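You operate a simulated robot arm through the tools that you are given. There is no shell and no other tool. Be economical: measure what you need, move in short steps, check, and stop when the job is done.

The job below is to be done with a simulated two-armed robot. You get a single attempt, and the scene is never put back.

Task
Put the green cup in the sink. Then open the left glass door, take the blue cartridge on the shelf under the sealer bench and put it away on the top shelf of the tall white cupboard and shut the door again. Then open the drawer beside the tower, put the flat descaler block from there on the silver steel tray on the top of the long bench, then shut the tower. The order counts.

The check looks at the end state, three seconds after you hand in, the way a careful person would. Anything else that was tipped, shoved, dropped, spilled or broken makes it a failure.

Robot
Two 7-joint arms with two-finger grippers on one trunk, on a base that drives. Base frame: it is fixed to the floor where the robot stands at the start and does not move with it; the origin is under the middle of the robot, x ahead of it, y to its left, z up; the surface under the hand at the start is at about z = 915. Units: mm, degrees, N and s.
The left shoulder is at the start at [32, 165, 1181], the right one opposite. With the tool pointing down near the work surface each hand reaches from about 280 to 720 mm from the robot's upright axis, wherever it stands, measured 20 degrees to its own side. Places, roughly: blue cartridge [-2750, -2000, 500]; drawer beside the tower [-1400, -3400, 700]; flat descaler block [-1250, -3250, 750]; green cup (6x6x5 cm) [500, 0, 900]; left glass door [-900, 400, 1000]; sink [600, -1900, 700]; steel tray (22x15x3 cm) [600, -400, 900]; top shelf of the tall white cupboard [-700, 600, 1500]. Payload 2.45 kg a hand.
The TCP of each hand is the grasp point between the finger pads, 26 mm short of the fingertips. In the tool frame z runs along the fingers and y along their closing line. Largest opening 96 mm; the body of the gripper starts 69 mm behind the TCP.
Orientation is that of the tool frame in the base frame, as [roll, pitch, yaw] about the fixed x, y, z axes, in that order (R = Rz(yaw) Ry(pitch) Rx(roll)). With the fingers straight down and closing along the base's y, the tool's x points along the base's -x, its y along +y and its z along -z.

Tools
- The arms move only by the tool move_arm. It takes "left_commands", "right_commands" or both (then of equal length, played together; a hand with none holds still); each is a list of rows, each an object (a shift or turn left out is 0, a gripper value left out holds the last) with "translation": the shift along the tool's x, y, z in mm, a list of three; "delta_rot": the turn, a rotation vector about the tool's x, y, z in degrees, a list of three. In form: [{"translation": [tx, ty, tz], "delta_rot": [wx, wy, wz]}, ...]. A call has 1 to 10 rows; each row is the pose to reach, as a shift and turn from the pose commanded when the call began, along the tool's axes at that moment. "left_hand" and "right_hand" are, for a hand that has rows, the opening, from 0 (shut) to 1 (fully open), set as the call begins (left out, the last holds). A row lasts 0.2 s, in which the tool goes at most 50 mm and 8.6 degrees; a call with a longer step from one row to the next is refused whole, and so is a gripper value outside its range. Where a pose cannot be reached the arm comes as near as it can. A force on the tool above 40 N (or 10 N above the force at the start of the call, whichever is more), or a blocked arm, ends the call early, and 0.2 s more pass. Each finger halts on what it meets, pressing with about 43 N; the grip force reading is that of the motor and also rises with nothing between the fingers. The clock runs only during rows and for 0.2 s after the last one: add rows that repeat a pose to give the fingers time. It gives the time, the measured TCP pose, the force on the tool (base axes), the opening and the grip force at its end, in the units of the frame above (readings bear some noise), with the torque about the TCP (base axes, N m) and any sound that the robot's microphone picked up, and new pictures: "pictures" is both (left out), scene, wrist or none (wrist: the cameras of the hands that moved).
- Cameras (640 x 400 px; columns grow to the right, rows downward): "scene" is now at [45.5, 54.6, 1625.1]; the picture's right is [0.96, -0.27, -0.00], its down [-0.25, -0.90, -0.36] and it looks along [0.09, 0.35, -0.93] (base axes); focal length 214 px, centre (320, 200). "left" rides on the left gripper at [82, -3, -98] in its tool frame; the picture's right is [0.04, 1.00, 0.00], its down [-0.73, 0.03, -0.68] and it looks along [-0.68, 0.03, 0.73] (tool axes); focal length 256 px, centre (320, 200). "right" rides on the right gripper at [82, 3, -98] in its tool frame; the picture's right is [-0.04, 1.00, 0.00], its down [-0.73, -0.03, -0.68] and it looks along [-0.68, -0.03, 0.73] (tool axes); focal length 256 px, centre (320, 200). There is no depth. A picture from a camera that has moved, and an enlarged one, comes with that camera's place and axes in the base frame and with its lens. The place of the scene camera against the robot may be out by one fixed shift of up to 25 mm in any direction.
- lift_body(by): slides the trunk up (or, below 0, down) by that many mm; the arms and the scene camera ride with it, the base frame stays. It gives what a move gives, with no picture.
- base_move(legs): drives the robot by 1 to 6 legs, each [ahead, left, turn to the left] in mm, mm and degrees, along the robot's own axes; the way and the turn of a leg run together, so that a leg with both is an arc; at most 1500 mm and 180 degrees a leg. The arms and the cameras ride along, it lands a little off, and it stops where it bumps. It gives what a move gives, and a new picture of the scene camera.
- pan_tilt(pan, tilt): turns the head with the scene camera to pan (to the left, within 120 degrees either way) and tilt (down, from -29 to 69), counted from straight ahead of the robot. It gives what a move gives, and a new picture of the scene camera.
- close_up(camera, box): a new picture of the part [left, top, right, bottom] of that camera's present view, enlarged. The clock stands still meanwhile.
- hand_in(): hands the job in; it is judged then, once.

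Work in short steps. Places have to be worked out from the pictures, the camera data and where the tool is seen: move nearer, look again, correct. Check each grasp and each placing, and mend what went wrong. You have 165 turns and 260 pictures in all, those below and enlarged ones among them. Open the grippers and draw the arms clear of the work before you hand the job in, unless the task says otherwise.

The tools are called after "Request:" by a JSON object that holds its "name" and its "arguments". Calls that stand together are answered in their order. move_arm: Moves the arms, as the interface text tells. Its arguments: {"type":"object","properties":{"left_commands":{"type":"array"},"left_hand":{"type":"number"},"right_commands":{"type":"array"},"right_hand":{"type":"number"},"pictures":{"type":"string","enum":["both","scene","wrist","none"]}},"required":[]} The other tools are called the same way: lift_body (by) slides the trunk up or down; base_move (legs) drives the base; pan_tilt (pan, tilt) turns the head that bears the scene camera; close_up (camera, box) takes an enlarged picture of a part of a camera's view; hand_in () hands the job in.

At the start:

```text
clock: 0.0
left_position: [278.8, 401.7, 998.0]
left_ee_rot: [-179.9, -0.1, -180.0]
left_force: [0.3, 0.0, 0.1]
left_moment: [0.0, -0.03, 0.0]
left_gripper_width: 96.2
left_grasp_force: 0.0
right_position: [517.4, 70.8, 1148.4]
right_ee_rot: [-179.9, 0.0, -179.9]
right_force: [0.0, 0.6, -0.1]
right_moment: [0.01, 0.01, 0.01]
right_gripper_width: 96.1
right_grasp_force: 0.1
trunk travel left (down, up): [-350.0, 217.0]
robot x, y, heading: [3.2, -2.3, 0.2]
head pan, tilt: [74.6, 68.8]
```

scene: 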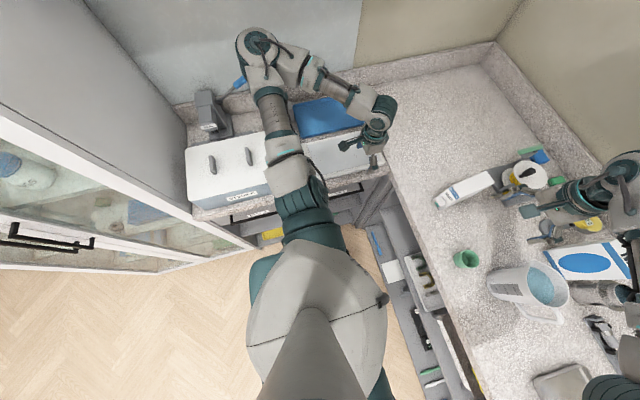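
right: 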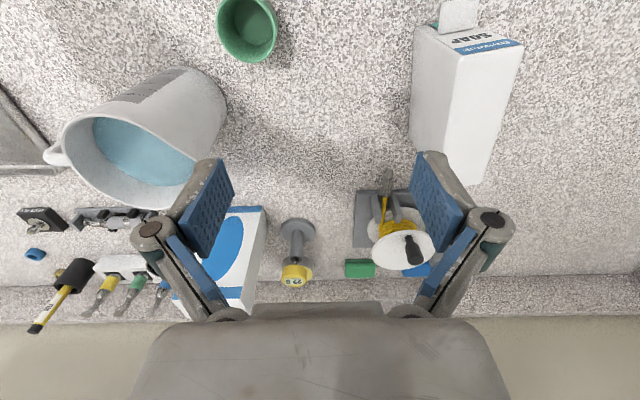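
left: 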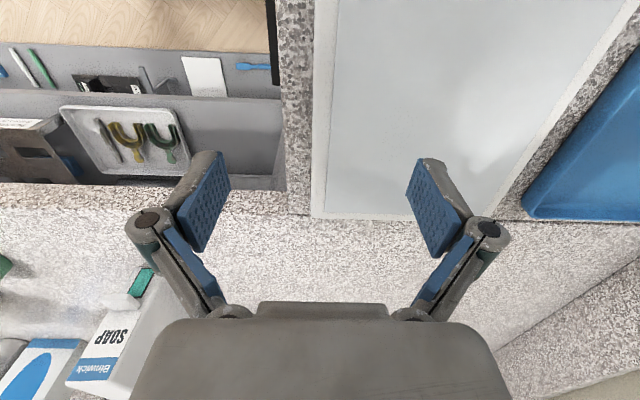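

The right wrist picture puts the green cup at about [483, -2], between hand and pitcher. I move the right hand above it and look again.

Request:
{"name": "move_arm", "arguments": {"right_commands": [{"translation": [17, -36, 0]}, {"translation": [34, -73, 0]}, {"translation": [34, -73, 45]}, {"translation": [34, -73, 90]}, {"translation": [34, -73, 90]}], "right_hand": 1, "pictures": "wrist"}}

Request:
{"name": "pan_tilt", "arguments": {"pan": 0, "tilt": 30}}

Request:
{"name": "pan_tilt", "arguments": {"pan": -80, "tilt": 20}}

```text
clock: 1.2
left_position: [277.6, 400.5, 1000.4]
left_ee_rot: [-180.0, 0.2, -180.0]
left_force: [-0.3, -0.8, 0.9]
left_moment: [-0.02, 0.0, 0.0]
left_gripper_width: 96.1
left_grasp_force: 0.1
right_position: [481.3, -3.7, 1061.3]
right_ee_rot: [179.9, 0.1, 179.9]
right_force: [-0.2, -0.5, 0.5]
right_moment: [-0.02, 0.02, 0.02]
right_gripper_width: 96.0
right_grasp_force: 0.1
trunk travel left (down, up): [-350.0, 217.0]
robot x, y, heading: [-1.2, -1.8, 0.0]
head pan, tilt: [74.6, 68.8]
camera right: at [399.5, 0.0, 1159.6], right [0.04, 1.0, 0.0], down [0.73, -0.03, 0.68], along [0.68, -0.03, -0.73], focal length 256 px, centre (320, 200)
```

right: 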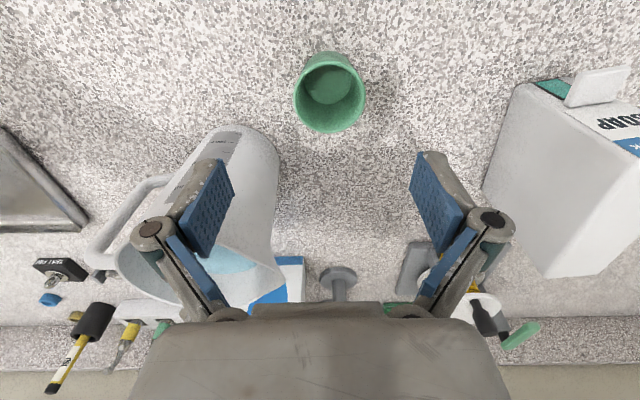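

```text
clock: 2.7
left_position: [277.5, 399.2, 999.8]
left_ee_rot: [179.9, 0.0, -179.9]
left_force: [0.1, 0.0, 0.4]
left_moment: [-0.01, -0.01, -0.03]
left_gripper_width: 95.8
left_grasp_force: 0.1
right_position: [483.7, -6.0, 1060.2]
right_ee_rot: [180.0, 0.0, 180.0]
right_force: [0.1, -0.5, -0.2]
right_moment: [-0.02, 0.02, 0.02]
right_gripper_width: 95.9
right_grasp_force: 0.0
trunk travel left (down, up): [-350.0, 217.0]
robot x, y, heading: [0.4, -3.6, -0.0]
head pan, tilt: [0.0, 30.0]
camera scene: at [121.2, -0.7, 1676.5], right [0.0, -1.0, 0.0], down [-0.5, 0.0, -0.86], along [0.86, 0.0, -0.5], focal length 214 px, centre (320, 200)
```

scene: 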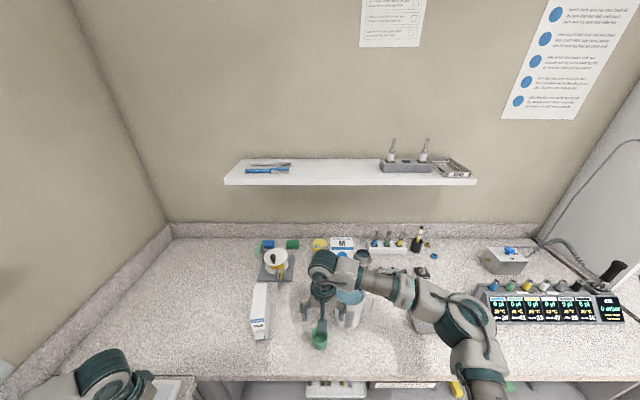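

```text
clock: 4.2
left_position: [276.8, 399.3, 1000.7]
left_ee_rot: [179.8, 0.1, 179.9]
left_force: [-0.5, 0.6, -0.1]
left_moment: [-0.01, 0.03, 0.0]
left_gripper_width: 96.0
left_grasp_force: 0.0
right_position: [482.8, -6.9, 1060.9]
right_ee_rot: [179.9, -0.1, 179.9]
right_force: [-0.4, 0.2, -0.2]
right_moment: [0.0, 0.0, -0.02]
right_gripper_width: 95.8
right_grasp_force: 0.0
trunk travel left (down, up): [-350.0, 217.0]
robot x, y, heading: [-1.0, 0.7, -0.0]
head pan, tilt: [-80.0, 20.0]
camera scene: at [47.0, -92.2, 1693.0], right [-0.98, -0.17, 0.0], down [-0.06, 0.33, -0.94], along [0.16, -0.93, -0.34], focal length 214 px, centre (320, 200)
```

scene: 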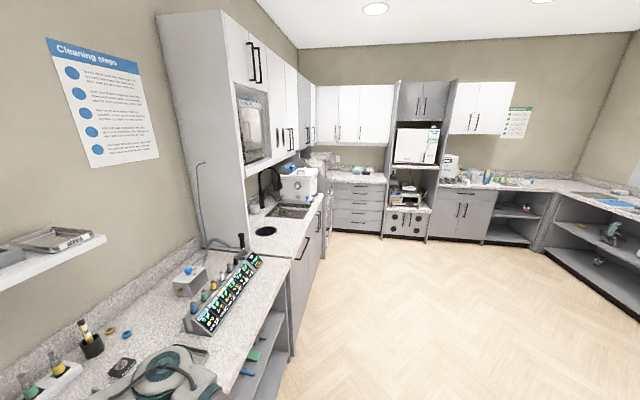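

The cup is at about [478, 4]. I correct, descend to z≈950 and close.

Request:
{"name": "move_arm", "arguments": {"right_commands": [{"translation": [5, 9, 0]}, {"translation": [5, 9, 40]}, {"translation": [5, 9, 80]}, {"translation": [5, 9, 110]}, {"translation": [5, 9, 110]}], "pictures": "wrist"}}

Request:
{"name": "move_arm", "arguments": {"right_commands": [{}, {}, {}, {}], "right_hand": 0.45, "pictures": "wrist"}}

```text
clock: 5.4
left_position: [278.3, 400.1, 999.2]
left_ee_rot: [179.9, 0.1, 179.9]
left_force: [0.3, 0.4, -0.3]
left_moment: [0.02, -0.01, 0.0]
left_gripper_width: 96.3
left_grasp_force: 0.1
right_position: [473.9, 5.8, 950.0]
right_ee_rot: [179.8, 0.1, -180.0]
right_force: [-0.4, 0.3, 0.1]
right_moment: [-0.02, -0.03, 0.04]
right_gripper_width: 96.0
right_grasp_force: 0.0
trunk travel left (down, up): [-350.0, 217.0]
robot x, y, heading: [-0.9, 0.9, 0.1]
head pan, tilt: [-80.0, 20.0]
camera right: at [391.1, 9.3, 1048.5], right [0.04, 1.0, 0.0], down [0.73, -0.03, 0.68], along [0.68, -0.03, -0.73], focal length 256 px, centre (320, 200)
```

right: 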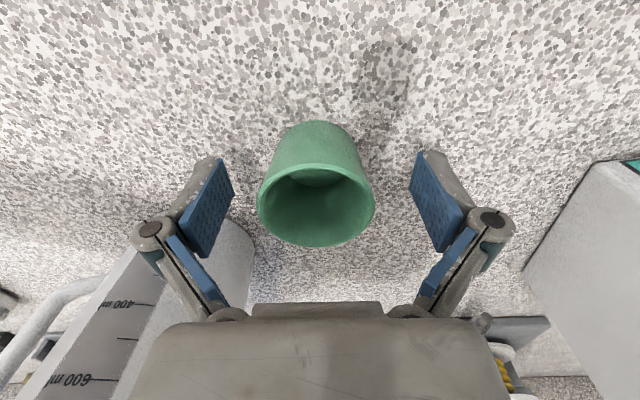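

```text
clock: 6.4
left_position: [276.6, 398.1, 1000.5]
left_ee_rot: [179.9, 0.1, -180.0]
left_force: [0.3, 0.2, -0.1]
left_moment: [-0.02, 0.04, -0.03]
left_gripper_width: 96.0
left_grasp_force: 0.1
right_position: [474.3, 4.6, 952.2]
right_ee_rot: [179.9, 0.1, 180.0]
right_force: [0.6, -0.4, 7.5]
right_moment: [-0.08, -0.05, -0.03]
right_gripper_width: 49.8
right_grasp_force: 42.8
trunk travel left (down, up): [-350.0, 217.0]
robot x, y, heading: [1.6, 0.2, -0.0]
head pan, tilt: [-80.0, 20.0]
camera right: at [390.9, 9.4, 1049.2], right [0.04, 1.0, 0.0], down [0.73, -0.03, 0.68], along [0.68, -0.03, -0.73], focal length 256 px, centre (320, 200)
```

right: 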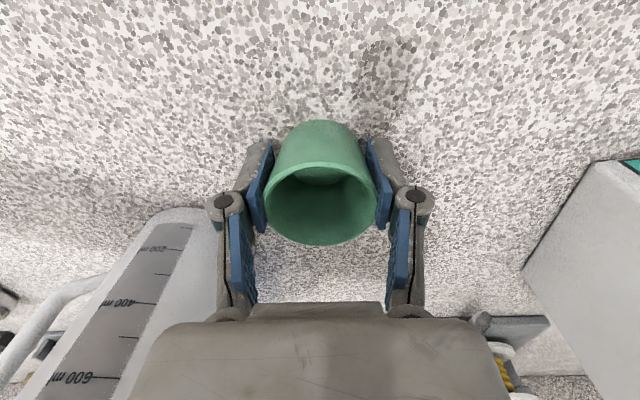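

The cup is gripped at 50 mm. I lift it well clear.

Request:
{"name": "move_arm", "arguments": {"right_commands": [{"translation": [0, 0, -20]}, {"translation": [0, 0, -60]}, {"translation": [0, 0, -105]}, {"translation": [0, 0, -150]}, {"translation": [0, 0, -190]}, {"translation": [40, 0, -220]}, {"translation": [80, 0, -220]}, {"translation": [120, 0, -220]}, {"translation": [150, 0, -220]}], "right_hand": 0.3, "pictures": "wrist"}}

Request:
{"name": "pan_tilt", "arguments": {"pan": -80, "tilt": 45}}

```text
clock: 8.4
left_position: [276.5, 400.1, 999.3]
left_ee_rot: [179.9, 0.0, -180.0]
left_force: [-0.6, 0.7, -0.5]
left_moment: [0.0, -0.01, -0.01]
left_gripper_width: 96.0
left_grasp_force: 0.1
right_position: [326.5, 6.6, 1168.6]
right_ee_rot: [179.9, 0.1, -180.0]
right_force: [-0.5, -0.3, 0.6]
right_moment: [-0.01, -0.02, 0.0]
right_gripper_width: 50.0
right_grasp_force: 42.6
trunk travel left (down, up): [-350.0, 217.0]
robot x, y, heading: [0.3, -2.8, 0.0]
head pan, tilt: [-80.0, 20.0]
camera right: at [242.6, 10.2, 1268.2], right [0.04, 1.0, 0.0], down [0.73, -0.03, 0.68], along [0.68, -0.03, -0.73], focal length 256 px, centre (320, 200)
```

right: 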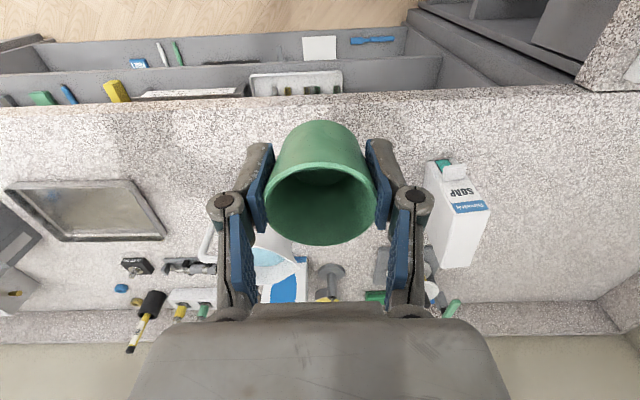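

```text
clock: 9.3
left_position: [278.8, 398.8, 999.3]
left_ee_rot: [180.0, 0.1, -180.0]
left_force: [0.2, 0.8, 0.3]
left_moment: [-0.05, 0.0, -0.01]
left_gripper_width: 96.2
left_grasp_force: 0.0
right_position: [326.4, 6.0, 1168.7]
right_ee_rot: [179.9, 0.0, -180.0]
right_force: [-0.1, 0.6, -0.4]
right_moment: [0.01, -0.04, 0.0]
right_gripper_width: 49.8
right_grasp_force: 43.5
trunk travel left (down, up): [-350.0, 217.0]
robot x, y, heading: [1.5, 2.2, -0.0]
head pan, tilt: [-80.0, 45.0]
camera scene: at [44.2, -80.5, 1654.4], right [-0.98, -0.17, 0.0], down [-0.12, 0.69, -0.71], along [0.12, -0.7, -0.71], focal length 214 px, centre (320, 200)
```

scene: 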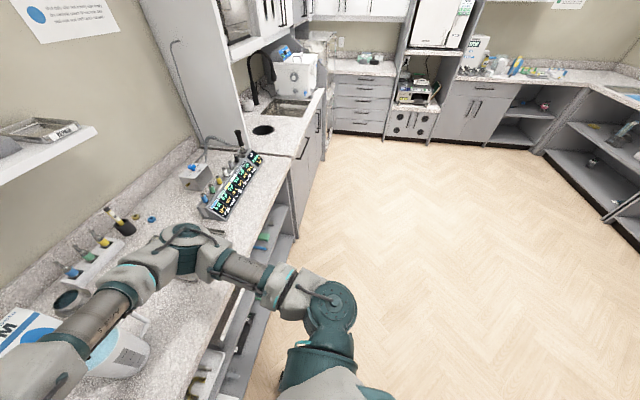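

The cup is held and clear. The floor to the right is free, so I strafe right along the bench toward the sink.

Request:
{"name": "base_move", "arguments": {"legs": [[-60, 0, 0], [0, -1400, 0], [0, -200, 0]]}}

Request:
{"name": "pan_tilt", "arguments": {"pan": -25, "tilt": 45}}

```text
clock: 18.0
left_position: [214.4, -1185.8, 998.3]
left_ee_rot: [-180.0, 0.0, 179.5]
left_force: [-1.4, -0.1, 0.3]
left_moment: [0.02, -0.03, 0.02]
left_gripper_width: 96.1
left_grasp_force: 0.0
right_position: [262.1, -1580.1, 1170.3]
right_ee_rot: [-180.0, 0.0, 179.6]
right_force: [-0.4, 0.1, -1.2]
right_moment: [0.04, -0.01, 0.01]
right_gripper_width: 48.9
right_grasp_force: 43.0
trunk travel left (down, up): [-350.0, 217.0]
robot x, y, heading: [-62.3, -1583.7, -0.2]
head pan, tilt: [-80.0, 45.0]
camera scene: at [-21.4, -1652.6, 1654.9], right [-0.99, -0.17, 0.0], down [-0.12, 0.69, -0.71], along [0.12, -0.71, -0.7], focal length 214 px, centre (320, 200)
```

scene: 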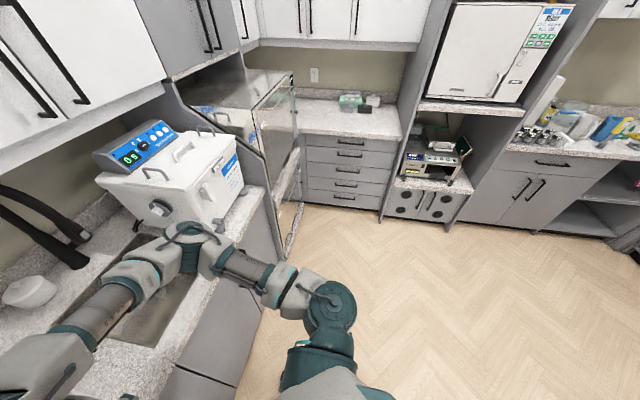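

```text
clock: 19.2
left_position: [214.0, -1208.2, 1007.6]
left_ee_rot: [178.9, 0.1, 179.6]
left_force: [0.7, -0.9, 0.0]
left_moment: [0.06, 0.04, 0.03]
left_gripper_width: 96.1
left_grasp_force: 0.1
right_position: [259.5, -1604.5, 1170.2]
right_ee_rot: [178.9, 0.2, 179.5]
right_force: [0.2, -0.9, -0.1]
right_moment: [0.09, 0.0, 0.02]
right_gripper_width: 49.1
right_grasp_force: 42.8
trunk travel left (down, up): [-350.0, 217.0]
robot x, y, heading: [-63.1, -1585.6, -0.7]
head pan, tilt: [-25.0, 45.0]
camera scene: at [37.8, -1642.5, 1653.6], right [-0.43, -0.9, -0.01], down [-0.64, 0.31, -0.7], along [0.64, -0.3, -0.71], focal length 214 px, centre (320, 200)
```

scene: 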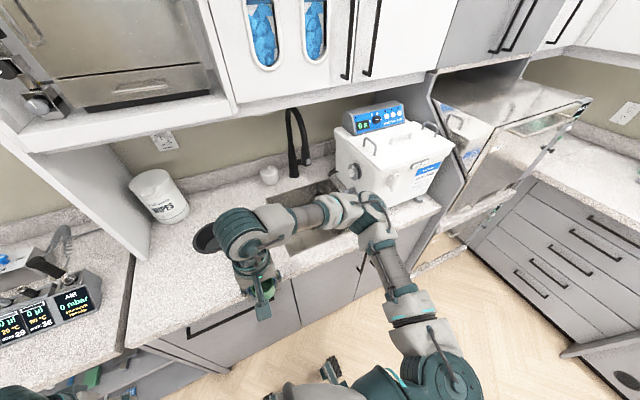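

The arm rides over the counter; the left hand is low near the control panel. I raise the left hand, then look with the right wrist camera at the sink after moving the hand to the right.

Request:
{"name": "move_arm", "arguments": {"left_commands": [{"translation": [0, 0, -45]}, {"translation": [0, 0, -90]}, {"translation": [0, 0, -135]}, {"translation": [0, 0, -170]}, {"translation": [0, 0, -170]}, {"translation": [0, 0, -170]}], "right_commands": [{"translation": [0, -45, 0]}, {"translation": [0, -90, 0]}, {"translation": [0, -135, 0]}, {"translation": [-40, -170, 0]}, {"translation": [-80, -200, 0]}, {"translation": [-80, -200, 0]}], "pictures": "both"}}

```text
refused: row 4 steps farther than a row can; nothing moved
```

Request:
{"name": "move_arm", "arguments": {"left_commands": [{"translation": [0, 0, -45]}, {"translation": [0, 0, -90]}, {"translation": [0, 0, -135]}, {"translation": [0, 0, -170]}, {"translation": [0, 0, -170]}, {"translation": [0, 0, -170]}], "right_commands": [{"translation": [0, -45, 0]}, {"translation": [0, -90, 0]}, {"translation": [0, -135, 0]}, {"translation": [-30, -170, 0]}, {"translation": [-65, -200, 0]}, {"translation": [-65, -200, 0]}], "pictures": "both"}}

```text
clock: 20.6
left_position: [212.6, -1188.2, 1170.5]
left_ee_rot: [179.9, 0.2, 179.6]
left_force: [0.3, 0.0, 0.1]
left_moment: [0.0, 0.02, 0.02]
left_gripper_width: 96.0
left_grasp_force: 0.0
right_position: [323.8, -1780.6, 1168.9]
right_ee_rot: [179.9, 0.3, 179.6]
right_force: [-0.4, -0.4, -1.0]
right_moment: [-0.04, -0.01, -0.02]
right_gripper_width: 49.0
right_grasp_force: 43.3
trunk travel left (down, up): [-350.0, 217.0]
robot x, y, heading: [-67.3, -1580.9, -0.5]
head pan, tilt: [-25.0, 45.0]
camera scene: at [37.2, -1604.6, 1654.3], right [-0.43, -0.9, 0.01], down [-0.64, 0.3, -0.71], along [0.64, -0.31, -0.7], focal length 214 px, centre (320, 200)
camera right: at [239.3, -1777.3, 1267.5], right [0.05, 1.0, 0.0], down [0.73, -0.04, 0.68], along [0.68, -0.03, -0.73], focal length 256 px, centre (320, 200)
camera left: at [129.5, -1190.1, 1267.9], right [-0.03, 1.0, 0.0], down [0.73, 0.02, 0.68], along [0.68, 0.02, -0.73], focal length 256 px, centre (320, 200)
```

scene: 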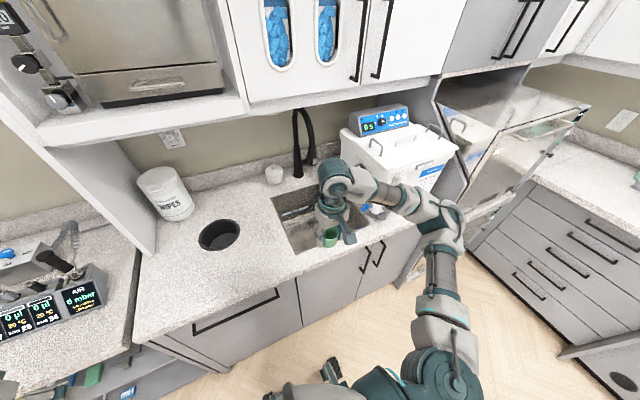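
right: 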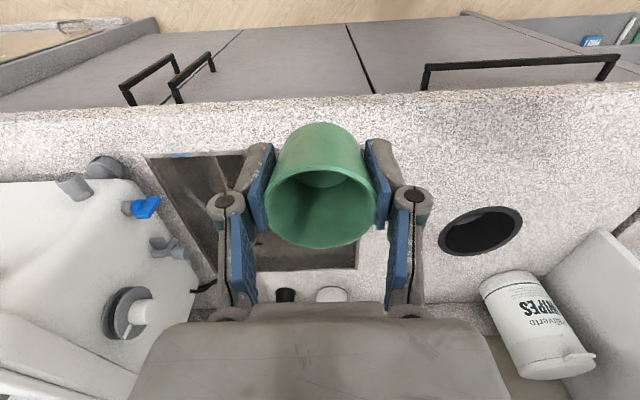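
left: 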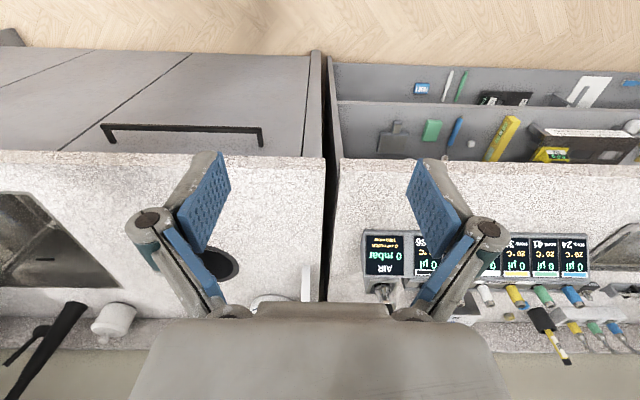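

Sink opening spans about x 457–804, y −2069…−1710. I drive 80 mm ahead so that the arm can reach down into it.

Request:
{"name": "base_move", "arguments": {"legs": [[70, 0, 0.3]]}}

Request:
{"name": "close_up", "arguments": {"camera": "right", "box": [0, 60, 640, 400]}}

```text
clock: 21.6
left_position: [278.4, -1196.9, 1173.3]
left_ee_rot: [179.4, 0.3, 179.6]
left_force: [0.0, 0.2, 0.4]
left_moment: [0.04, -0.02, 0.03]
left_gripper_width: 95.7
left_grasp_force: 0.1
right_position: [391.6, -1791.7, 1168.4]
right_ee_rot: [179.4, 0.2, 179.7]
right_force: [0.0, -0.8, -0.3]
right_moment: [0.02, -0.01, -0.01]
right_gripper_width: 48.9
right_grasp_force: 43.2
trunk travel left (down, up): [-350.0, 217.0]
robot x, y, heading: [7.2, -1587.5, -0.2]
head pan, tilt: [-25.0, 45.0]
camera scene: at [102.2, -1616.4, 1654.6], right [-0.43, -0.9, 0.0], down [-0.64, 0.3, -0.71], along [0.64, -0.31, -0.7], focal length 214 px, centre (320, 200)
```

scene: 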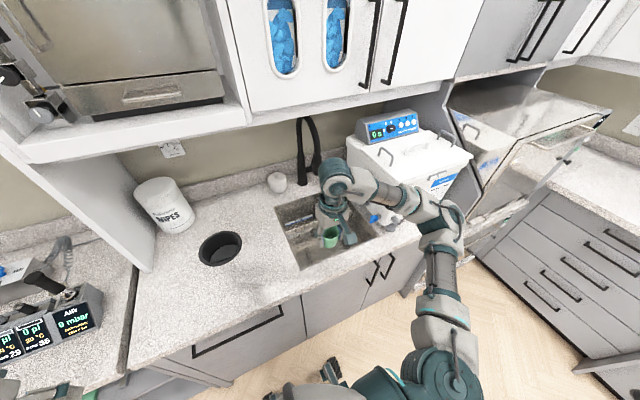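

```text
1.00 times, centred on (320, 230) of right (not enlarged: the box is as wide or as high as the picture)
camera zoom: at [307.6, -1787.6, 1266.7], right [0.05, 1.0, 0.01], down [0.73, -0.04, 0.68], along [0.68, -0.02, -0.73], focal length 256 px, centre (320, 170)
```

zoom: 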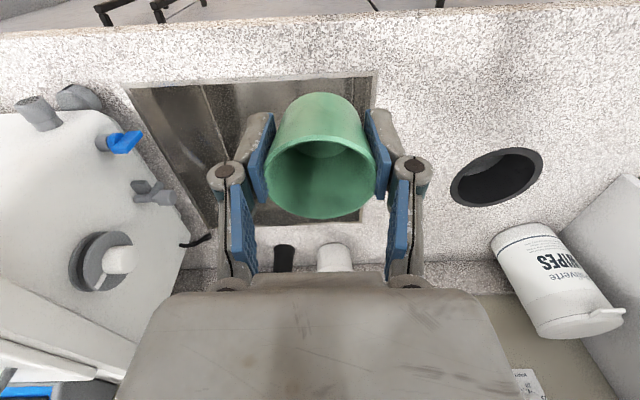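

To keep the forearm away from the bath beside the sink, I shift the base 60 mm left, aiming for the near right part of the sink at about [570, −1810].

Request:
{"name": "base_move", "arguments": {"legs": [[-10, 70, 0.2]]}}

Request:
{"name": "move_arm", "arguments": {"right_commands": [{"translation": [-40, 0, 20]}, {"translation": [-80, 0, 40]}, {"translation": [-115, -20, 60]}, {"translation": [-150, -40, 80]}, {"translation": [-180, -60, 100]}, {"translation": [-180, -60, 100]}], "pictures": "both"}}

```text
clock: 22.7
left_position: [261.6, -1168.8, 1184.9]
left_ee_rot: [177.5, 0.2, 179.9]
left_force: [-0.1, 1.4, 0.1]
left_moment: [-0.18, -0.06, -0.02]
left_gripper_width: 96.0
left_grasp_force: 0.0
right_position: [379.1, -1763.4, 1164.0]
right_ee_rot: [177.6, 0.6, 179.7]
right_force: [-0.6, -0.5, 0.1]
right_moment: [0.04, 0.01, 0.0]
right_gripper_width: 49.1
right_grasp_force: 43.2
trunk travel left (down, up): [-350.0, 217.0]
robot x, y, heading: [-4.9, -1521.5, 0.3]
head pan, tilt: [-25.0, 45.0]
camera scene: at [91.5, -1570.6, 1654.1], right [-0.42, -0.91, -0.01], down [-0.64, 0.3, -0.71], along [0.64, -0.29, -0.71], focal length 214 px, centre (320, 200)
```

scene: 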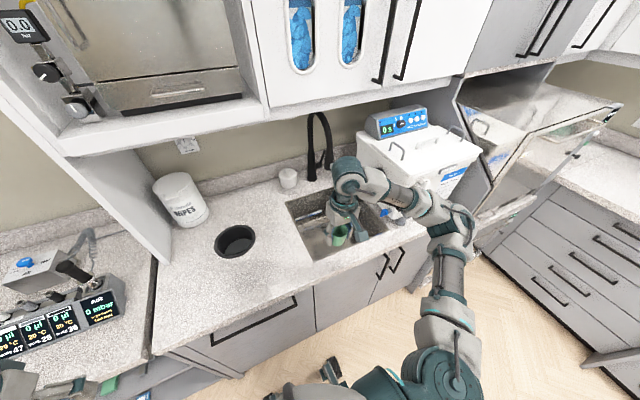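

```text
clock: 24.3
left_position: [263.7, -1096.6, 1163.9]
left_ee_rot: [-179.1, 0.4, 179.7]
left_force: [0.4, -0.2, -0.5]
left_moment: [0.13, 0.07, 0.01]
left_gripper_width: 95.8
left_grasp_force: 0.0
right_position: [564.8, -1743.6, 1079.8]
right_ee_rot: [-179.3, 0.8, -179.5]
right_force: [0.5, 3.5, 0.3]
right_moment: [-0.29, 0.02, -0.01]
right_gripper_width: 49.2
right_grasp_force: 43.1
trunk travel left (down, up): [-350.0, 217.0]
robot x, y, heading: [-0.1, -1513.3, 0.1]
head pan, tilt: [-25.0, 45.0]
stopped in row 6 (right hand): the arm was blocked; the commanded pose is now the measured one
camera scene: at [101.0, -1485.9, 1654.0], right [-0.42, -0.91, 0.04], down [-0.64, 0.27, -0.72], along [0.64, -0.32, -0.7], focal length 214 px, centre (320, 200)
camera right: at [479.2, -1738.9, 1176.6], right [0.03, 1.0, -0.01], down [0.72, -0.02, 0.69], along [0.69, -0.03, -0.72], focal length 256 px, centre (320, 200)
```

scene: 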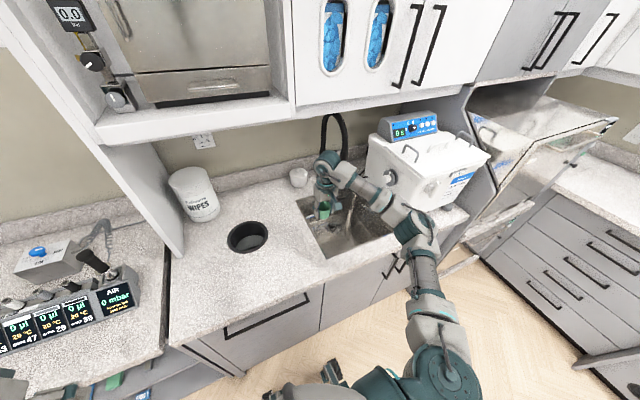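
right: 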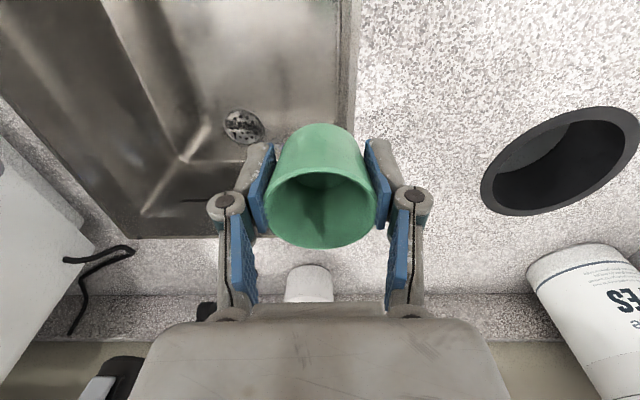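

The trunk was still swaying from the drive; the arm stopped as "blocked". I let it settle and look at it closely.

Request:
{"name": "move_arm", "arguments": {"right_commands": [{}, {}, {}], "pictures": "none"}}

Request:
{"name": "close_up", "arguments": {"camera": "scene", "box": [270, 80, 510, 280]}}

```text
clock: 25.3
left_position: [261.3, -1104.6, 1172.0]
left_ee_rot: [-179.7, 0.5, 179.8]
left_force: [0.5, -1.0, -0.3]
left_moment: [0.08, 0.04, 0.0]
left_gripper_width: 96.0
left_grasp_force: 0.0
right_position: [560.0, -1748.7, 1079.8]
right_ee_rot: [-179.9, 1.0, -179.5]
right_force: [0.0, 0.6, 0.3]
right_moment: [-0.03, 0.02, -0.03]
right_gripper_width: 49.1
right_grasp_force: 43.1
trunk travel left (down, up): [-350.0, 217.0]
robot x, y, heading: [-3.3, -1501.6, 0.0]
head pan, tilt: [-25.0, 45.0]
stopped in row 3 (right hand): the arm was blocked; the commanded pose is now the measured one
```

```text
2.00 times, centred on (390, 180) of scene
camera zoom: at [100.1, -1499.0, 1654.3], right [-0.42, -0.91, 0.03], down [-0.64, 0.28, -0.71], along [0.64, -0.31, -0.7], focal length 429 px, centre (180, 240)
```

zoom: 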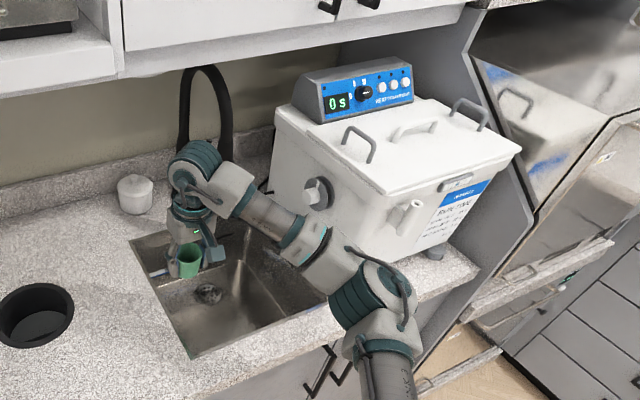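

The forearm/elbow seems to be pressing on the bath's valve. I draw the hand back along the way it came.

Request:
{"name": "move_arm", "arguments": {"right_commands": [{"translation": [20, 20, -20]}, {"translation": [50, 40, -40]}, {"translation": [85, 50, -60]}, {"translation": [120, 50, -80]}, {"translation": [150, 50, -90]}, {"translation": [150, 50, -90]}], "pictures": "scene"}}

Request:
{"name": "close_up", "arguments": {"camera": "scene", "box": [270, 80, 510, 280]}}

```text
clock: 26.7
left_position: [265.3, -1134.9, 1179.5]
left_ee_rot: [178.8, 0.4, 179.7]
left_force: [0.2, 0.9, -0.8]
left_moment: [0.0, 0.01, 0.02]
left_gripper_width: 95.9
left_grasp_force: 0.1
right_position: [411.1, -1730.8, 1158.2]
right_ee_rot: [178.8, 0.9, -179.4]
right_force: [0.2, 0.0, -1.3]
right_moment: [-0.02, -0.02, 0.03]
right_gripper_width: 49.3
right_grasp_force: 42.8
trunk travel left (down, up): [-350.0, 217.0]
robot x, y, heading: [-1.0, -1507.1, 0.5]
head pan, tilt: [-25.0, 45.0]
camera scene: at [102.5, -1577.3, 1652.8], right [-0.42, -0.91, -0.02], down [-0.64, 0.31, -0.7], along [0.64, -0.28, -0.72], focal length 214 px, centre (320, 200)
```

scene: 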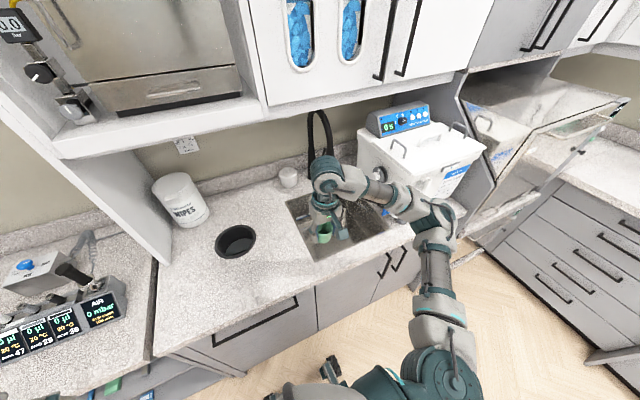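

```text
2.00 times, centred on (390, 180) of scene
camera zoom: at [102.5, -1577.3, 1652.8], right [-0.42, -0.91, -0.02], down [-0.64, 0.31, -0.7], along [0.64, -0.28, -0.72], focal length 429 px, centre (180, 240)
```

zoom: 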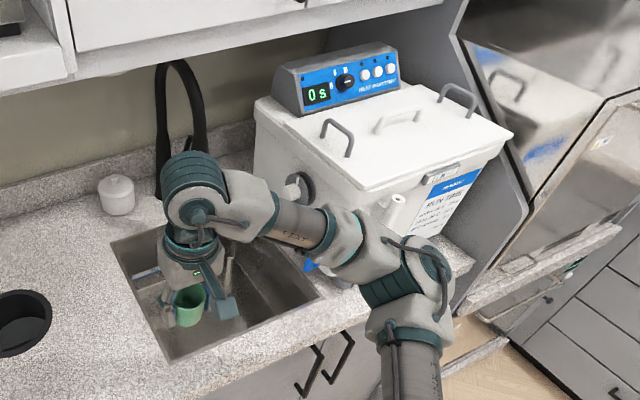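

The bath looks unmoved. To bring the elbow away from it, I raise the trunk 120 mm and turn the base 15° to the right, standing a bit more to the left.

Request:
{"name": "lift_body", "arguments": {"by": 120}}

Request:
{"name": "base_move", "arguments": {"legs": [[0, 60, 0], [30, 0, -15]]}}

Request:
{"name": "move_arm", "arguments": {"right_commands": [{}, {}, {}, {}, {}, {}, {}, {}, {}, {}], "pictures": "both"}}

```text
clock: 28.2
left_position: [261.2, -1135.2, 1298.2]
left_ee_rot: [178.8, 0.2, 179.7]
left_force: [0.0, 0.8, -0.1]
left_moment: [-0.05, -0.03, 0.01]
left_gripper_width: 96.0
left_grasp_force: 0.1
right_position: [408.2, -1734.5, 1280.1]
right_ee_rot: [178.8, 1.0, -179.5]
right_force: [0.0, -0.9, -0.1]
right_moment: [0.06, 0.01, -0.01]
right_gripper_width: 48.9
right_grasp_force: 42.0
trunk travel left (down, up): [-470.0, 97.0]
robot x, y, heading: [-7.3, -1509.2, 0.3]
head pan, tilt: [-25.0, 45.0]
```

```text
clock: 29.7
left_position: [296.7, -1091.8, 1280.1]
left_ee_rot: [179.4, -1.9, 172.9]
left_force: [0.6, -0.1, -0.2]
left_moment: [0.0, 0.02, 0.02]
left_gripper_width: 95.9
left_grasp_force: 0.1
right_position: [384.4, -1687.9, 1287.8]
right_ee_rot: [-179.4, 2.1, 175.6]
right_force: [0.3, 2.0, 0.0]
right_moment: [-0.14, 0.01, 0.02]
right_gripper_width: 49.0
right_grasp_force: 43.0
trunk travel left (down, up): [-470.0, 97.0]
robot x, y, heading: [9.6, -1448.5, -4.7]
head pan, tilt: [-25.0, 45.0]
stopped in leg 2: the robot was blocked; the commanded pose is now the measured one
camera scene: at [82.5, -1513.1, 1772.2], right [-0.5, -0.87, -0.01], down [-0.61, 0.36, -0.7], along [0.61, -0.34, -0.71], focal length 214 px, centre (320, 200)
```

scene: 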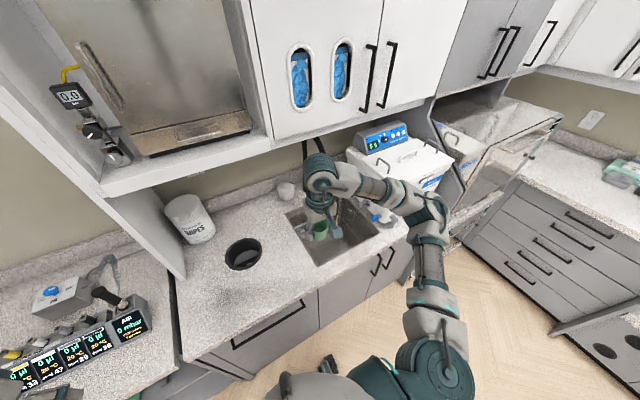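

```text
clock: 30.4
left_position: [265.9, -1229.7, 1310.6]
left_ee_rot: [172.8, -3.5, 174.4]
left_force: [1.0, 1.8, 1.0]
left_moment: [-0.21, 0.07, 0.0]
left_gripper_width: 96.3
left_grasp_force: 0.0
right_position: [364.1, -1841.7, 1261.3]
right_ee_rot: [174.1, 1.9, 174.5]
right_force: [-1.9, -2.8, -1.4]
right_moment: [0.26, -0.06, -0.05]
right_gripper_width: 49.5
right_grasp_force: 42.9
trunk travel left (down, up): [-470.0, 97.0]
robot x, y, heading: [8.7, -1466.1, -4.7]
head pan, tilt: [-25.0, 45.0]
stopped in row 3 (left hand): the arm was blocked; the commanded pose is now the measured one
camera scene: at [71.8, -1590.7, 1770.3], right [-0.5, -0.87, -0.04], down [-0.61, 0.39, -0.69], along [0.62, -0.32, -0.72], focal length 214 px, centre (320, 200)
camera right: at [277.4, -1838.6, 1357.2], right [0.13, 0.99, 0.1], down [0.7, -0.17, 0.7], along [0.7, -0.02, -0.71], focal length 256 px, centre (320, 200)
```

scene: 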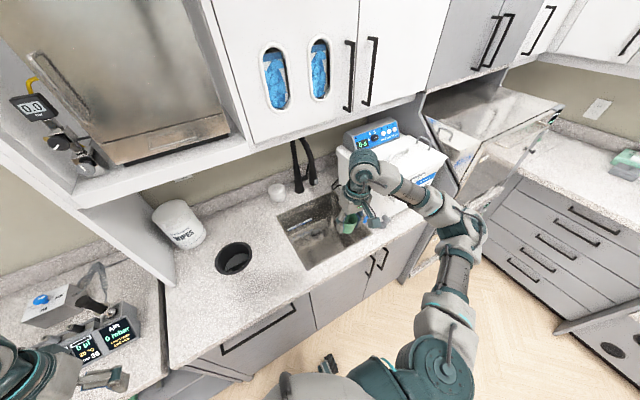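
right: 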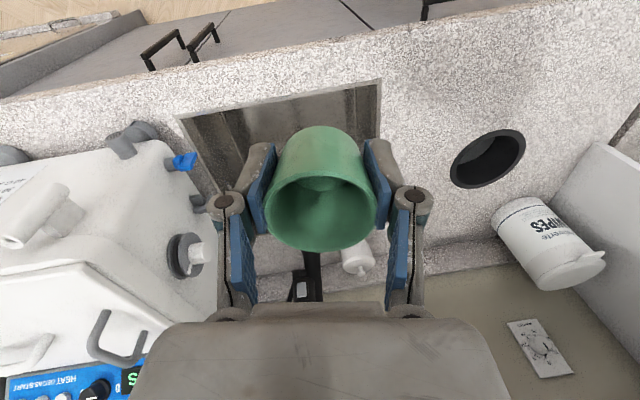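

The trunk is swaying strongly (roll 173°), and the base turn was blocked. I wait for it to settle and read again.

Request:
{"name": "move_arm", "arguments": {"right_commands": [{}, {}, {}, {}, {}, {}, {}, {}, {}, {}], "pictures": "none"}}

Request:
{"name": "move_arm", "arguments": {"right_commands": [{}, {}, {}, {}, {}, {}, {}, {}, {}, {}], "pictures": "none"}}

```text
clock: 32.8
left_position: [274.5, -1084.7, 1271.5]
left_ee_rot: [179.6, -3.3, 173.9]
left_force: [1.5, -2.2, -0.8]
left_moment: [0.15, 0.04, 0.02]
left_gripper_width: 96.1
left_grasp_force: 0.0
right_position: [373.1, -1685.9, 1296.3]
right_ee_rot: [-179.1, 2.6, 176.0]
right_force: [0.5, 2.2, 0.8]
right_moment: [-0.16, 0.07, 0.01]
right_gripper_width: 49.2
right_grasp_force: 42.9
trunk travel left (down, up): [-470.0, 97.0]
robot x, y, heading: [4.2, -1453.1, -4.3]
head pan, tilt: [-25.0, 45.0]
stopped in row 10 (right hand): the arm was blocked; the commanded pose is now the measured one
```

```text
clock: 35.2
left_position: [256.7, -1175.7, 1297.6]
left_ee_rot: [175.2, -3.9, 173.6]
left_force: [-0.6, 1.1, 1.2]
left_moment: [-0.03, 0.0, -0.01]
left_gripper_width: 96.1
left_grasp_force: 0.0
right_position: [354.7, -1782.5, 1279.1]
right_ee_rot: [176.7, 2.6, 174.9]
right_force: [-1.1, -2.0, -0.3]
right_moment: [0.09, -0.07, 0.01]
right_gripper_width: 49.4
right_grasp_force: 43.0
trunk travel left (down, up): [-470.0, 97.0]
robot x, y, heading: [-0.6, -1454.6, -4.7]
head pan, tilt: [-25.0, 45.0]
stopped in row 10 (right hand): the arm was blocked; the commanded pose is now the measured one
```

The sway is decaying slowly. I lower the trunk back by 120 mm (less sway) and wait more.

Request:
{"name": "lift_body", "arguments": {"by": -100}}

Request:
{"name": "move_arm", "arguments": {"right_commands": [{}, {}, {}, {}, {}, {}, {}, {}, {}, {}], "pictures": "none"}}

Request:
{"name": "move_arm", "arguments": {"right_commands": [{}, {}, {}, {}, {}, {}, {}, {}, {}, {}], "pictures": "both"}}

```text
clock: 36.5
left_position: [263.7, -1151.2, 1190.0]
left_ee_rot: [176.4, -3.6, 173.7]
left_force: [0.2, -0.5, 0.0]
left_moment: [0.0, -0.03, 0.03]
left_gripper_width: 96.1
left_grasp_force: 0.1
right_position: [359.1, -1756.2, 1183.8]
right_ee_rot: [177.8, 2.7, 175.3]
right_force: [-0.7, -0.7, 1.2]
right_moment: [0.06, -0.08, -0.03]
right_gripper_width: 49.2
right_grasp_force: 42.7
trunk travel left (down, up): [-370.0, 197.0]
robot x, y, heading: [0.5, -1452.5, -4.6]
head pan, tilt: [-25.0, 45.0]
```

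```text
clock: 38.9
left_position: [255.6, -1169.9, 1198.7]
left_ee_rot: [175.4, -3.5, 173.7]
left_force: [0.0, 0.3, -0.1]
left_moment: [-0.03, -0.01, 0.0]
left_gripper_width: 96.0
left_grasp_force: 0.1
right_position: [353.4, -1776.4, 1180.2]
right_ee_rot: [176.4, 2.8, 175.1]
right_force: [-1.1, -1.7, 1.1]
right_moment: [0.09, -0.06, 0.02]
right_gripper_width: 49.5
right_grasp_force: 43.5
trunk travel left (down, up): [-370.0, 197.0]
robot x, y, heading: [-0.4, -1446.2, -5.1]
head pan, tilt: [-25.0, 45.0]
stopped in row 10 (right hand): the arm was blocked; the commanded pose is now the measured one
```

```text
clock: 41.1
left_position: [262.3, -1157.6, 1194.4]
left_ee_rot: [175.9, -3.5, 173.6]
left_force: [0.7, -0.1, 0.0]
left_moment: [0.02, 0.01, 0.01]
left_gripper_width: 96.1
left_grasp_force: 0.0
right_position: [357.1, -1761.2, 1180.6]
right_ee_rot: [177.0, 2.8, 175.3]
right_force: [-0.5, 0.0, -0.3]
right_moment: [0.02, -0.01, -0.01]
right_gripper_width: 49.4
right_grasp_force: 43.3
trunk travel left (down, up): [-370.0, 197.0]
robot x, y, heading: [-1.0, -1439.5, -5.1]
head pan, tilt: [-25.0, 45.0]
camera scene: at [90.7, -1529.6, 1672.0], right [-0.5, -0.86, -0.02], down [-0.61, 0.37, -0.7], along [0.61, -0.34, -0.72], focal length 214 px, centre (320, 200)
camera right: at [269.9, -1755.4, 1274.8], right [0.12, 0.99, 0.06], down [0.69, -0.12, 0.71], along [0.71, -0.05, -0.7], focal length 256 px, centre (320, 200)
```

scene: 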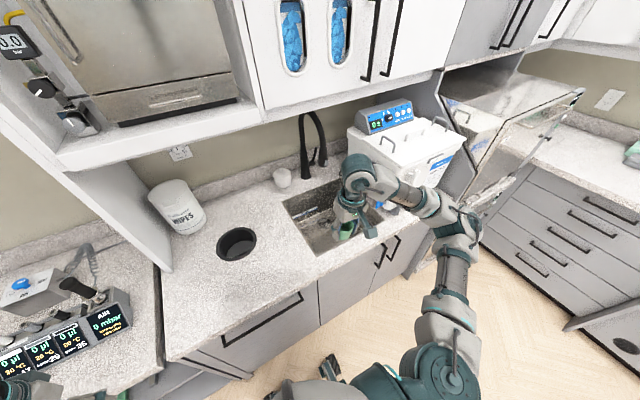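
right: 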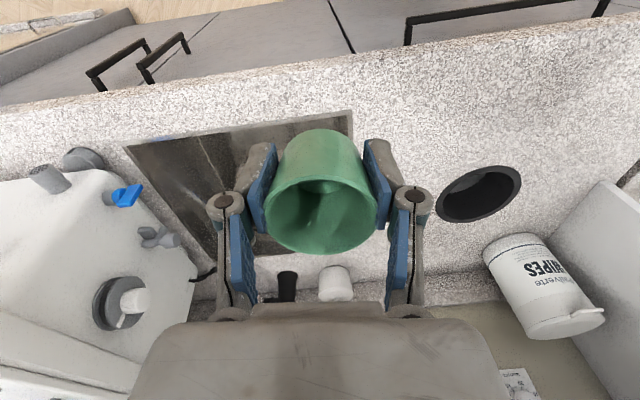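

The hand stands at [357, −1761, 1181], a little tilted. The earlier "blocks" were apparently sway. I now straighten the tool and go over the sink at about [570, −1800].

Request:
{"name": "move_arm", "arguments": {"right_commands": [{"translation": [-30, -4, 0], "delta_rot": [-1, -1, 0]}, {"translation": [-70, -8, 0], "delta_rot": [-3, -2.8, 0]}, {"translation": [-110, -12, 0], "delta_rot": [-3, -2.8, 0]}, {"translation": [-150, -15, 0], "delta_rot": [-3, -2.8, 0]}, {"translation": [-185, -18, 0], "delta_rot": [-3, -2.8, 0]}, {"translation": [-205, -20, 0], "delta_rot": [-3, -2.8, 0]}, {"translation": [-215, -21, 0], "delta_rot": [-3, -2.8, 0]}, {"translation": [-215, -21, 0], "delta_rot": [-3, -2.8, 0]}], "pictures": "both"}}

```text
clock: 43.1
left_position: [261.7, -1096.9, 1179.4]
left_ee_rot: [179.2, -3.2, 173.4]
left_force: [-0.2, -0.3, -0.5]
left_moment: [0.09, 0.04, 0.06]
left_gripper_width: 96.0
left_grasp_force: 0.1
right_position: [571.7, -1729.6, 1206.7]
right_ee_rot: [177.0, 5.7, 175.9]
right_force: [-0.2, 3.4, 0.9]
right_moment: [-0.21, 0.02, 0.0]
right_gripper_width: 49.5
right_grasp_force: 43.3
trunk travel left (down, up): [-370.0, 197.0]
robot x, y, heading: [-3.6, -1441.7, -4.8]
head pan, tilt: [-25.0, 45.0]
stopped in row 8 (right hand): the arm was blocked; the commanded pose is now the measured one
camera scene: at [94.9, -1456.7, 1674.3], right [-0.5, -0.87, 0.02], down [-0.62, 0.34, -0.71], along [0.61, -0.36, -0.7], focal length 214 px, centre (320, 200)
camera right: at [478.7, -1724.2, 1297.4], right [0.1, 0.99, 0.06], down [0.66, -0.11, 0.75], along [0.75, -0.04, -0.66], focal length 256 px, centre (320, 200)
```

scene: 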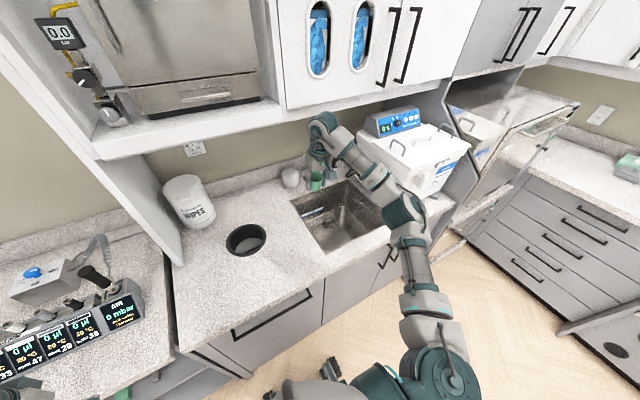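
right: 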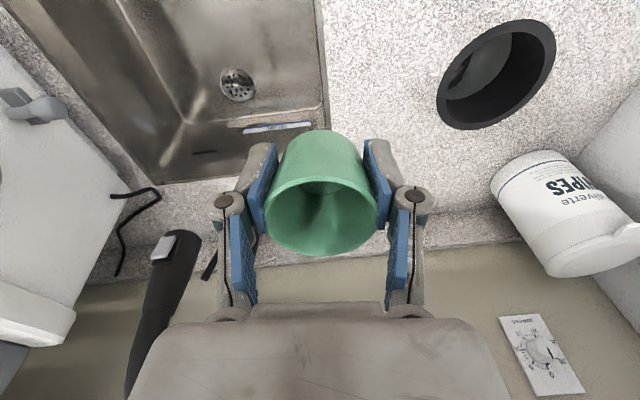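

Again a stop with the trunk leaning left. I hold still and take readings to see whether it's sway or contact.

Request:
{"name": "move_arm", "arguments": {"right_commands": [{}, {}], "pictures": "none"}}

Request:
{"name": "move_arm", "arguments": {"right_commands": [{}, {}], "pictures": "none"}}

Request:
{"name": "move_arm", "arguments": {"right_commands": [{}, {}], "pictures": "none"}}

Request:
{"name": "move_arm", "arguments": {"right_commands": [{}, {}], "pictures": "scene"}}

```text
clock: 43.9
left_position: [258.5, -1129.7, 1185.1]
left_ee_rot: [177.8, -3.5, 173.3]
left_force: [0.2, 0.2, -0.1]
left_moment: [-0.01, 0.01, 0.0]
left_gripper_width: 95.8
left_grasp_force: 0.1
right_position: [567.1, -1767.7, 1203.9]
right_ee_rot: [176.0, 5.7, 175.3]
right_force: [0.3, 0.6, 0.4]
right_moment: [-0.07, 0.02, 0.04]
right_gripper_width: 49.6
right_grasp_force: 42.6
trunk travel left (down, up): [-370.0, 197.0]
robot x, y, heading: [0.2, -1453.8, -4.9]
head pan, tilt: [-25.0, 45.0]
stopped in row 2 (right hand): the arm was blocked; the commanded pose is now the measured one
```

```text
clock: 44.7
left_position: [251.1, -1171.1, 1194.4]
left_ee_rot: [175.8, -3.6, 173.2]
left_force: [0.5, 0.3, 0.4]
left_moment: [-0.07, 0.02, 0.03]
left_gripper_width: 96.1
left_grasp_force: 0.0
right_position: [559.7, -1814.9, 1196.0]
right_ee_rot: [174.3, 5.5, 174.3]
right_force: [-0.1, -0.4, 0.0]
right_moment: [0.01, -0.02, 0.04]
right_gripper_width: 49.6
right_grasp_force: 42.8
trunk travel left (down, up): [-370.0, 197.0]
robot x, y, heading: [-3.2, -1466.5, -4.8]
head pan, tilt: [-25.0, 45.0]
stopped in row 2 (right hand): the arm was blocked; the commanded pose is now the measured one
```

```text
clock: 45.3
left_position: [250.4, -1168.0, 1193.4]
left_ee_rot: [176.0, -3.6, 173.4]
left_force: [0.7, 0.5, 0.2]
left_moment: [-0.03, -0.02, -0.03]
left_gripper_width: 95.9
left_grasp_force: 0.0
right_position: [560.0, -1814.3, 1196.4]
right_ee_rot: [174.5, 5.6, 174.3]
right_force: [0.4, -0.6, 0.1]
right_moment: [0.11, 0.0, -0.01]
right_gripper_width: 49.5
right_grasp_force: 42.8
trunk travel left (down, up): [-370.0, 197.0]
robot x, y, heading: [-4.7, -1469.5, -4.5]
head pan, tilt: [-25.0, 45.0]
```

```text
clock: 46.1
left_position: [249.2, -1137.0, 1188.6]
left_ee_rot: [177.2, -3.1, 173.3]
left_force: [-0.3, -0.2, -0.4]
left_moment: [0.03, -0.02, -0.03]
left_gripper_width: 96.0
left_grasp_force: 0.1
right_position: [560.1, -1782.2, 1204.9]
right_ee_rot: [175.5, 5.9, 174.9]
right_force: [1.1, -1.1, 0.0]
right_moment: [0.02, -0.03, 0.0]
right_gripper_width: 49.7
right_grasp_force: 43.0
trunk travel left (down, up): [-370.0, 197.0]
robot x, y, heading: [-6.2, -1457.9, -4.9]
head pan, tilt: [-25.0, 45.0]
stopped in row 2 (right hand): the arm was blocked; the commanded pose is now the measured one
camera scene: at [93.4, -1477.1, 1674.3], right [-0.5, -0.87, 0.02], down [-0.62, 0.34, -0.71], along [0.61, -0.36, -0.7], focal length 214 px, centre (320, 200)
```

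scene: 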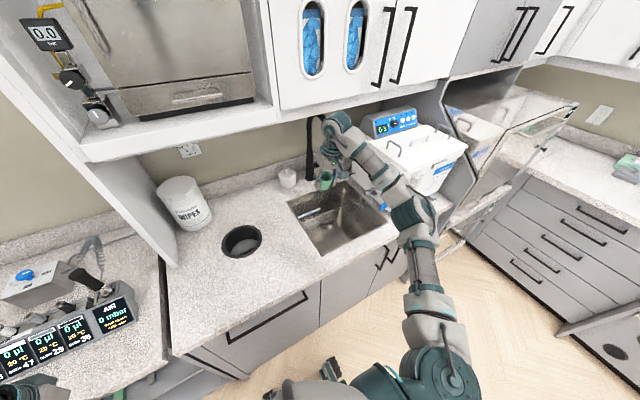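

It is a sway that seems fed by holding the arm in world coordinates. I let time pass without arm commands (tiny trunk steps) and read.

Request:
{"name": "lift_body", "arguments": {"by": -10}}

Request:
{"name": "lift_body", "arguments": {"by": -10}}

Request:
{"name": "lift_body", "arguments": {"by": -5}}

Request:
{"name": "lift_body", "arguments": {"by": 5}}

Request:
{"name": "lift_body", "arguments": {"by": -5}}

Request:
{"name": "lift_body", "arguments": {"by": 5}}

```text
clock: 46.7
left_position: [253.3, -1133.7, 1179.2]
left_ee_rot: [177.5, -3.2, 173.5]
left_force: [-0.1, 0.0, 0.5]
left_moment: [0.03, 0.01, 0.0]
left_gripper_width: 96.1
left_grasp_force: 0.0
right_position: [561.0, -1774.1, 1194.1]
right_ee_rot: [175.7, 5.8, 175.2]
right_force: [0.7, 0.8, 0.1]
right_moment: [-0.07, 0.03, 0.02]
right_gripper_width: 49.7
right_grasp_force: 42.8
trunk travel left (down, up): [-360.0, 207.0]
robot x, y, heading: [-2.1, -1457.8, -4.9]
head pan, tilt: [-25.0, 45.0]
```

```text
clock: 47.3
left_position: [249.1, -1170.8, 1174.9]
left_ee_rot: [175.8, -3.5, 173.5]
left_force: [0.7, 0.6, -0.6]
left_moment: [-0.1, 0.0, 0.02]
left_gripper_width: 96.2
left_grasp_force: 0.0
right_position: [558.1, -1813.9, 1177.3]
right_ee_rot: [174.1, 5.7, 174.6]
right_force: [-0.6, -1.5, -0.3]
right_moment: [0.05, 0.01, 0.04]
right_gripper_width: 49.5
right_grasp_force: 43.0
trunk travel left (down, up): [-350.0, 217.0]
robot x, y, heading: [-3.1, -1462.6, -4.9]
head pan, tilt: [-25.0, 45.0]
```

```text
clock: 47.8
left_position: [253.1, -1124.2, 1159.1]
left_ee_rot: [178.1, -3.2, 173.4]
left_force: [0.0, -0.8, -0.4]
left_moment: [0.11, -0.01, 0.0]
left_gripper_width: 96.0
left_grasp_force: 0.0
right_position: [562.6, -1765.4, 1182.2]
right_ee_rot: [176.3, 5.9, 175.2]
right_force: [0.0, 1.3, 0.2]
right_moment: [-0.11, -0.02, 0.0]
right_gripper_width: 49.5
right_grasp_force: 42.8
trunk travel left (down, up): [-345.0, 222.0]
robot x, y, heading: [2.0, -1453.4, -4.6]
head pan, tilt: [-25.0, 45.0]
```

```text
clock: 48.4
left_position: [250.8, -1159.8, 1173.8]
left_ee_rot: [176.3, -3.3, 173.4]
left_force: [0.5, 0.2, 0.0]
left_moment: [-0.03, 0.01, -0.01]
left_gripper_width: 95.9
left_grasp_force: 0.1
right_position: [558.7, -1802.5, 1178.3]
right_ee_rot: [174.6, 5.7, 174.8]
right_force: [0.3, -0.3, -0.4]
right_moment: [0.05, -0.01, -0.04]
right_gripper_width: 49.3
right_grasp_force: 43.3
trunk travel left (down, up): [-350.0, 217.0]
robot x, y, heading: [-0.1, -1462.2, -4.7]
head pan, tilt: [-25.0, 45.0]
```

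```text
clock: 48.9
left_position: [249.4, -1146.7, 1164.6]
left_ee_rot: [176.9, -3.3, 173.6]
left_force: [-0.5, 1.0, -1.2]
left_moment: [0.01, -0.03, -0.05]
left_gripper_width: 95.8
left_grasp_force: 0.1
right_position: [560.1, -1789.3, 1178.3]
right_ee_rot: [175.1, 5.7, 174.9]
right_force: [0.5, 0.2, 0.7]
right_moment: [0.05, 0.0, 0.0]
right_gripper_width: 49.4
right_grasp_force: 42.8
trunk travel left (down, up): [-345.0, 222.0]
robot x, y, heading: [-0.3, -1461.8, -5.0]
head pan, tilt: [-25.0, 45.0]
```

```text
clock: 49.4
left_position: [251.7, -1134.6, 1169.2]
left_ee_rot: [177.6, -3.2, 173.4]
left_force: [0.4, -0.4, -0.3]
left_moment: [0.05, -0.01, 0.0]
left_gripper_width: 96.1
left_grasp_force: 0.1
right_position: [561.6, -1773.6, 1183.9]
right_ee_rot: [175.8, 5.8, 175.1]
right_force: [-0.1, 0.7, 0.5]
right_moment: [-0.08, 0.01, 0.02]
right_gripper_width: 49.6
right_grasp_force: 43.2
trunk travel left (down, up): [-350.0, 217.0]
robot x, y, heading: [-4.3, -1457.3, -5.0]
head pan, tilt: [-25.0, 45.0]
```

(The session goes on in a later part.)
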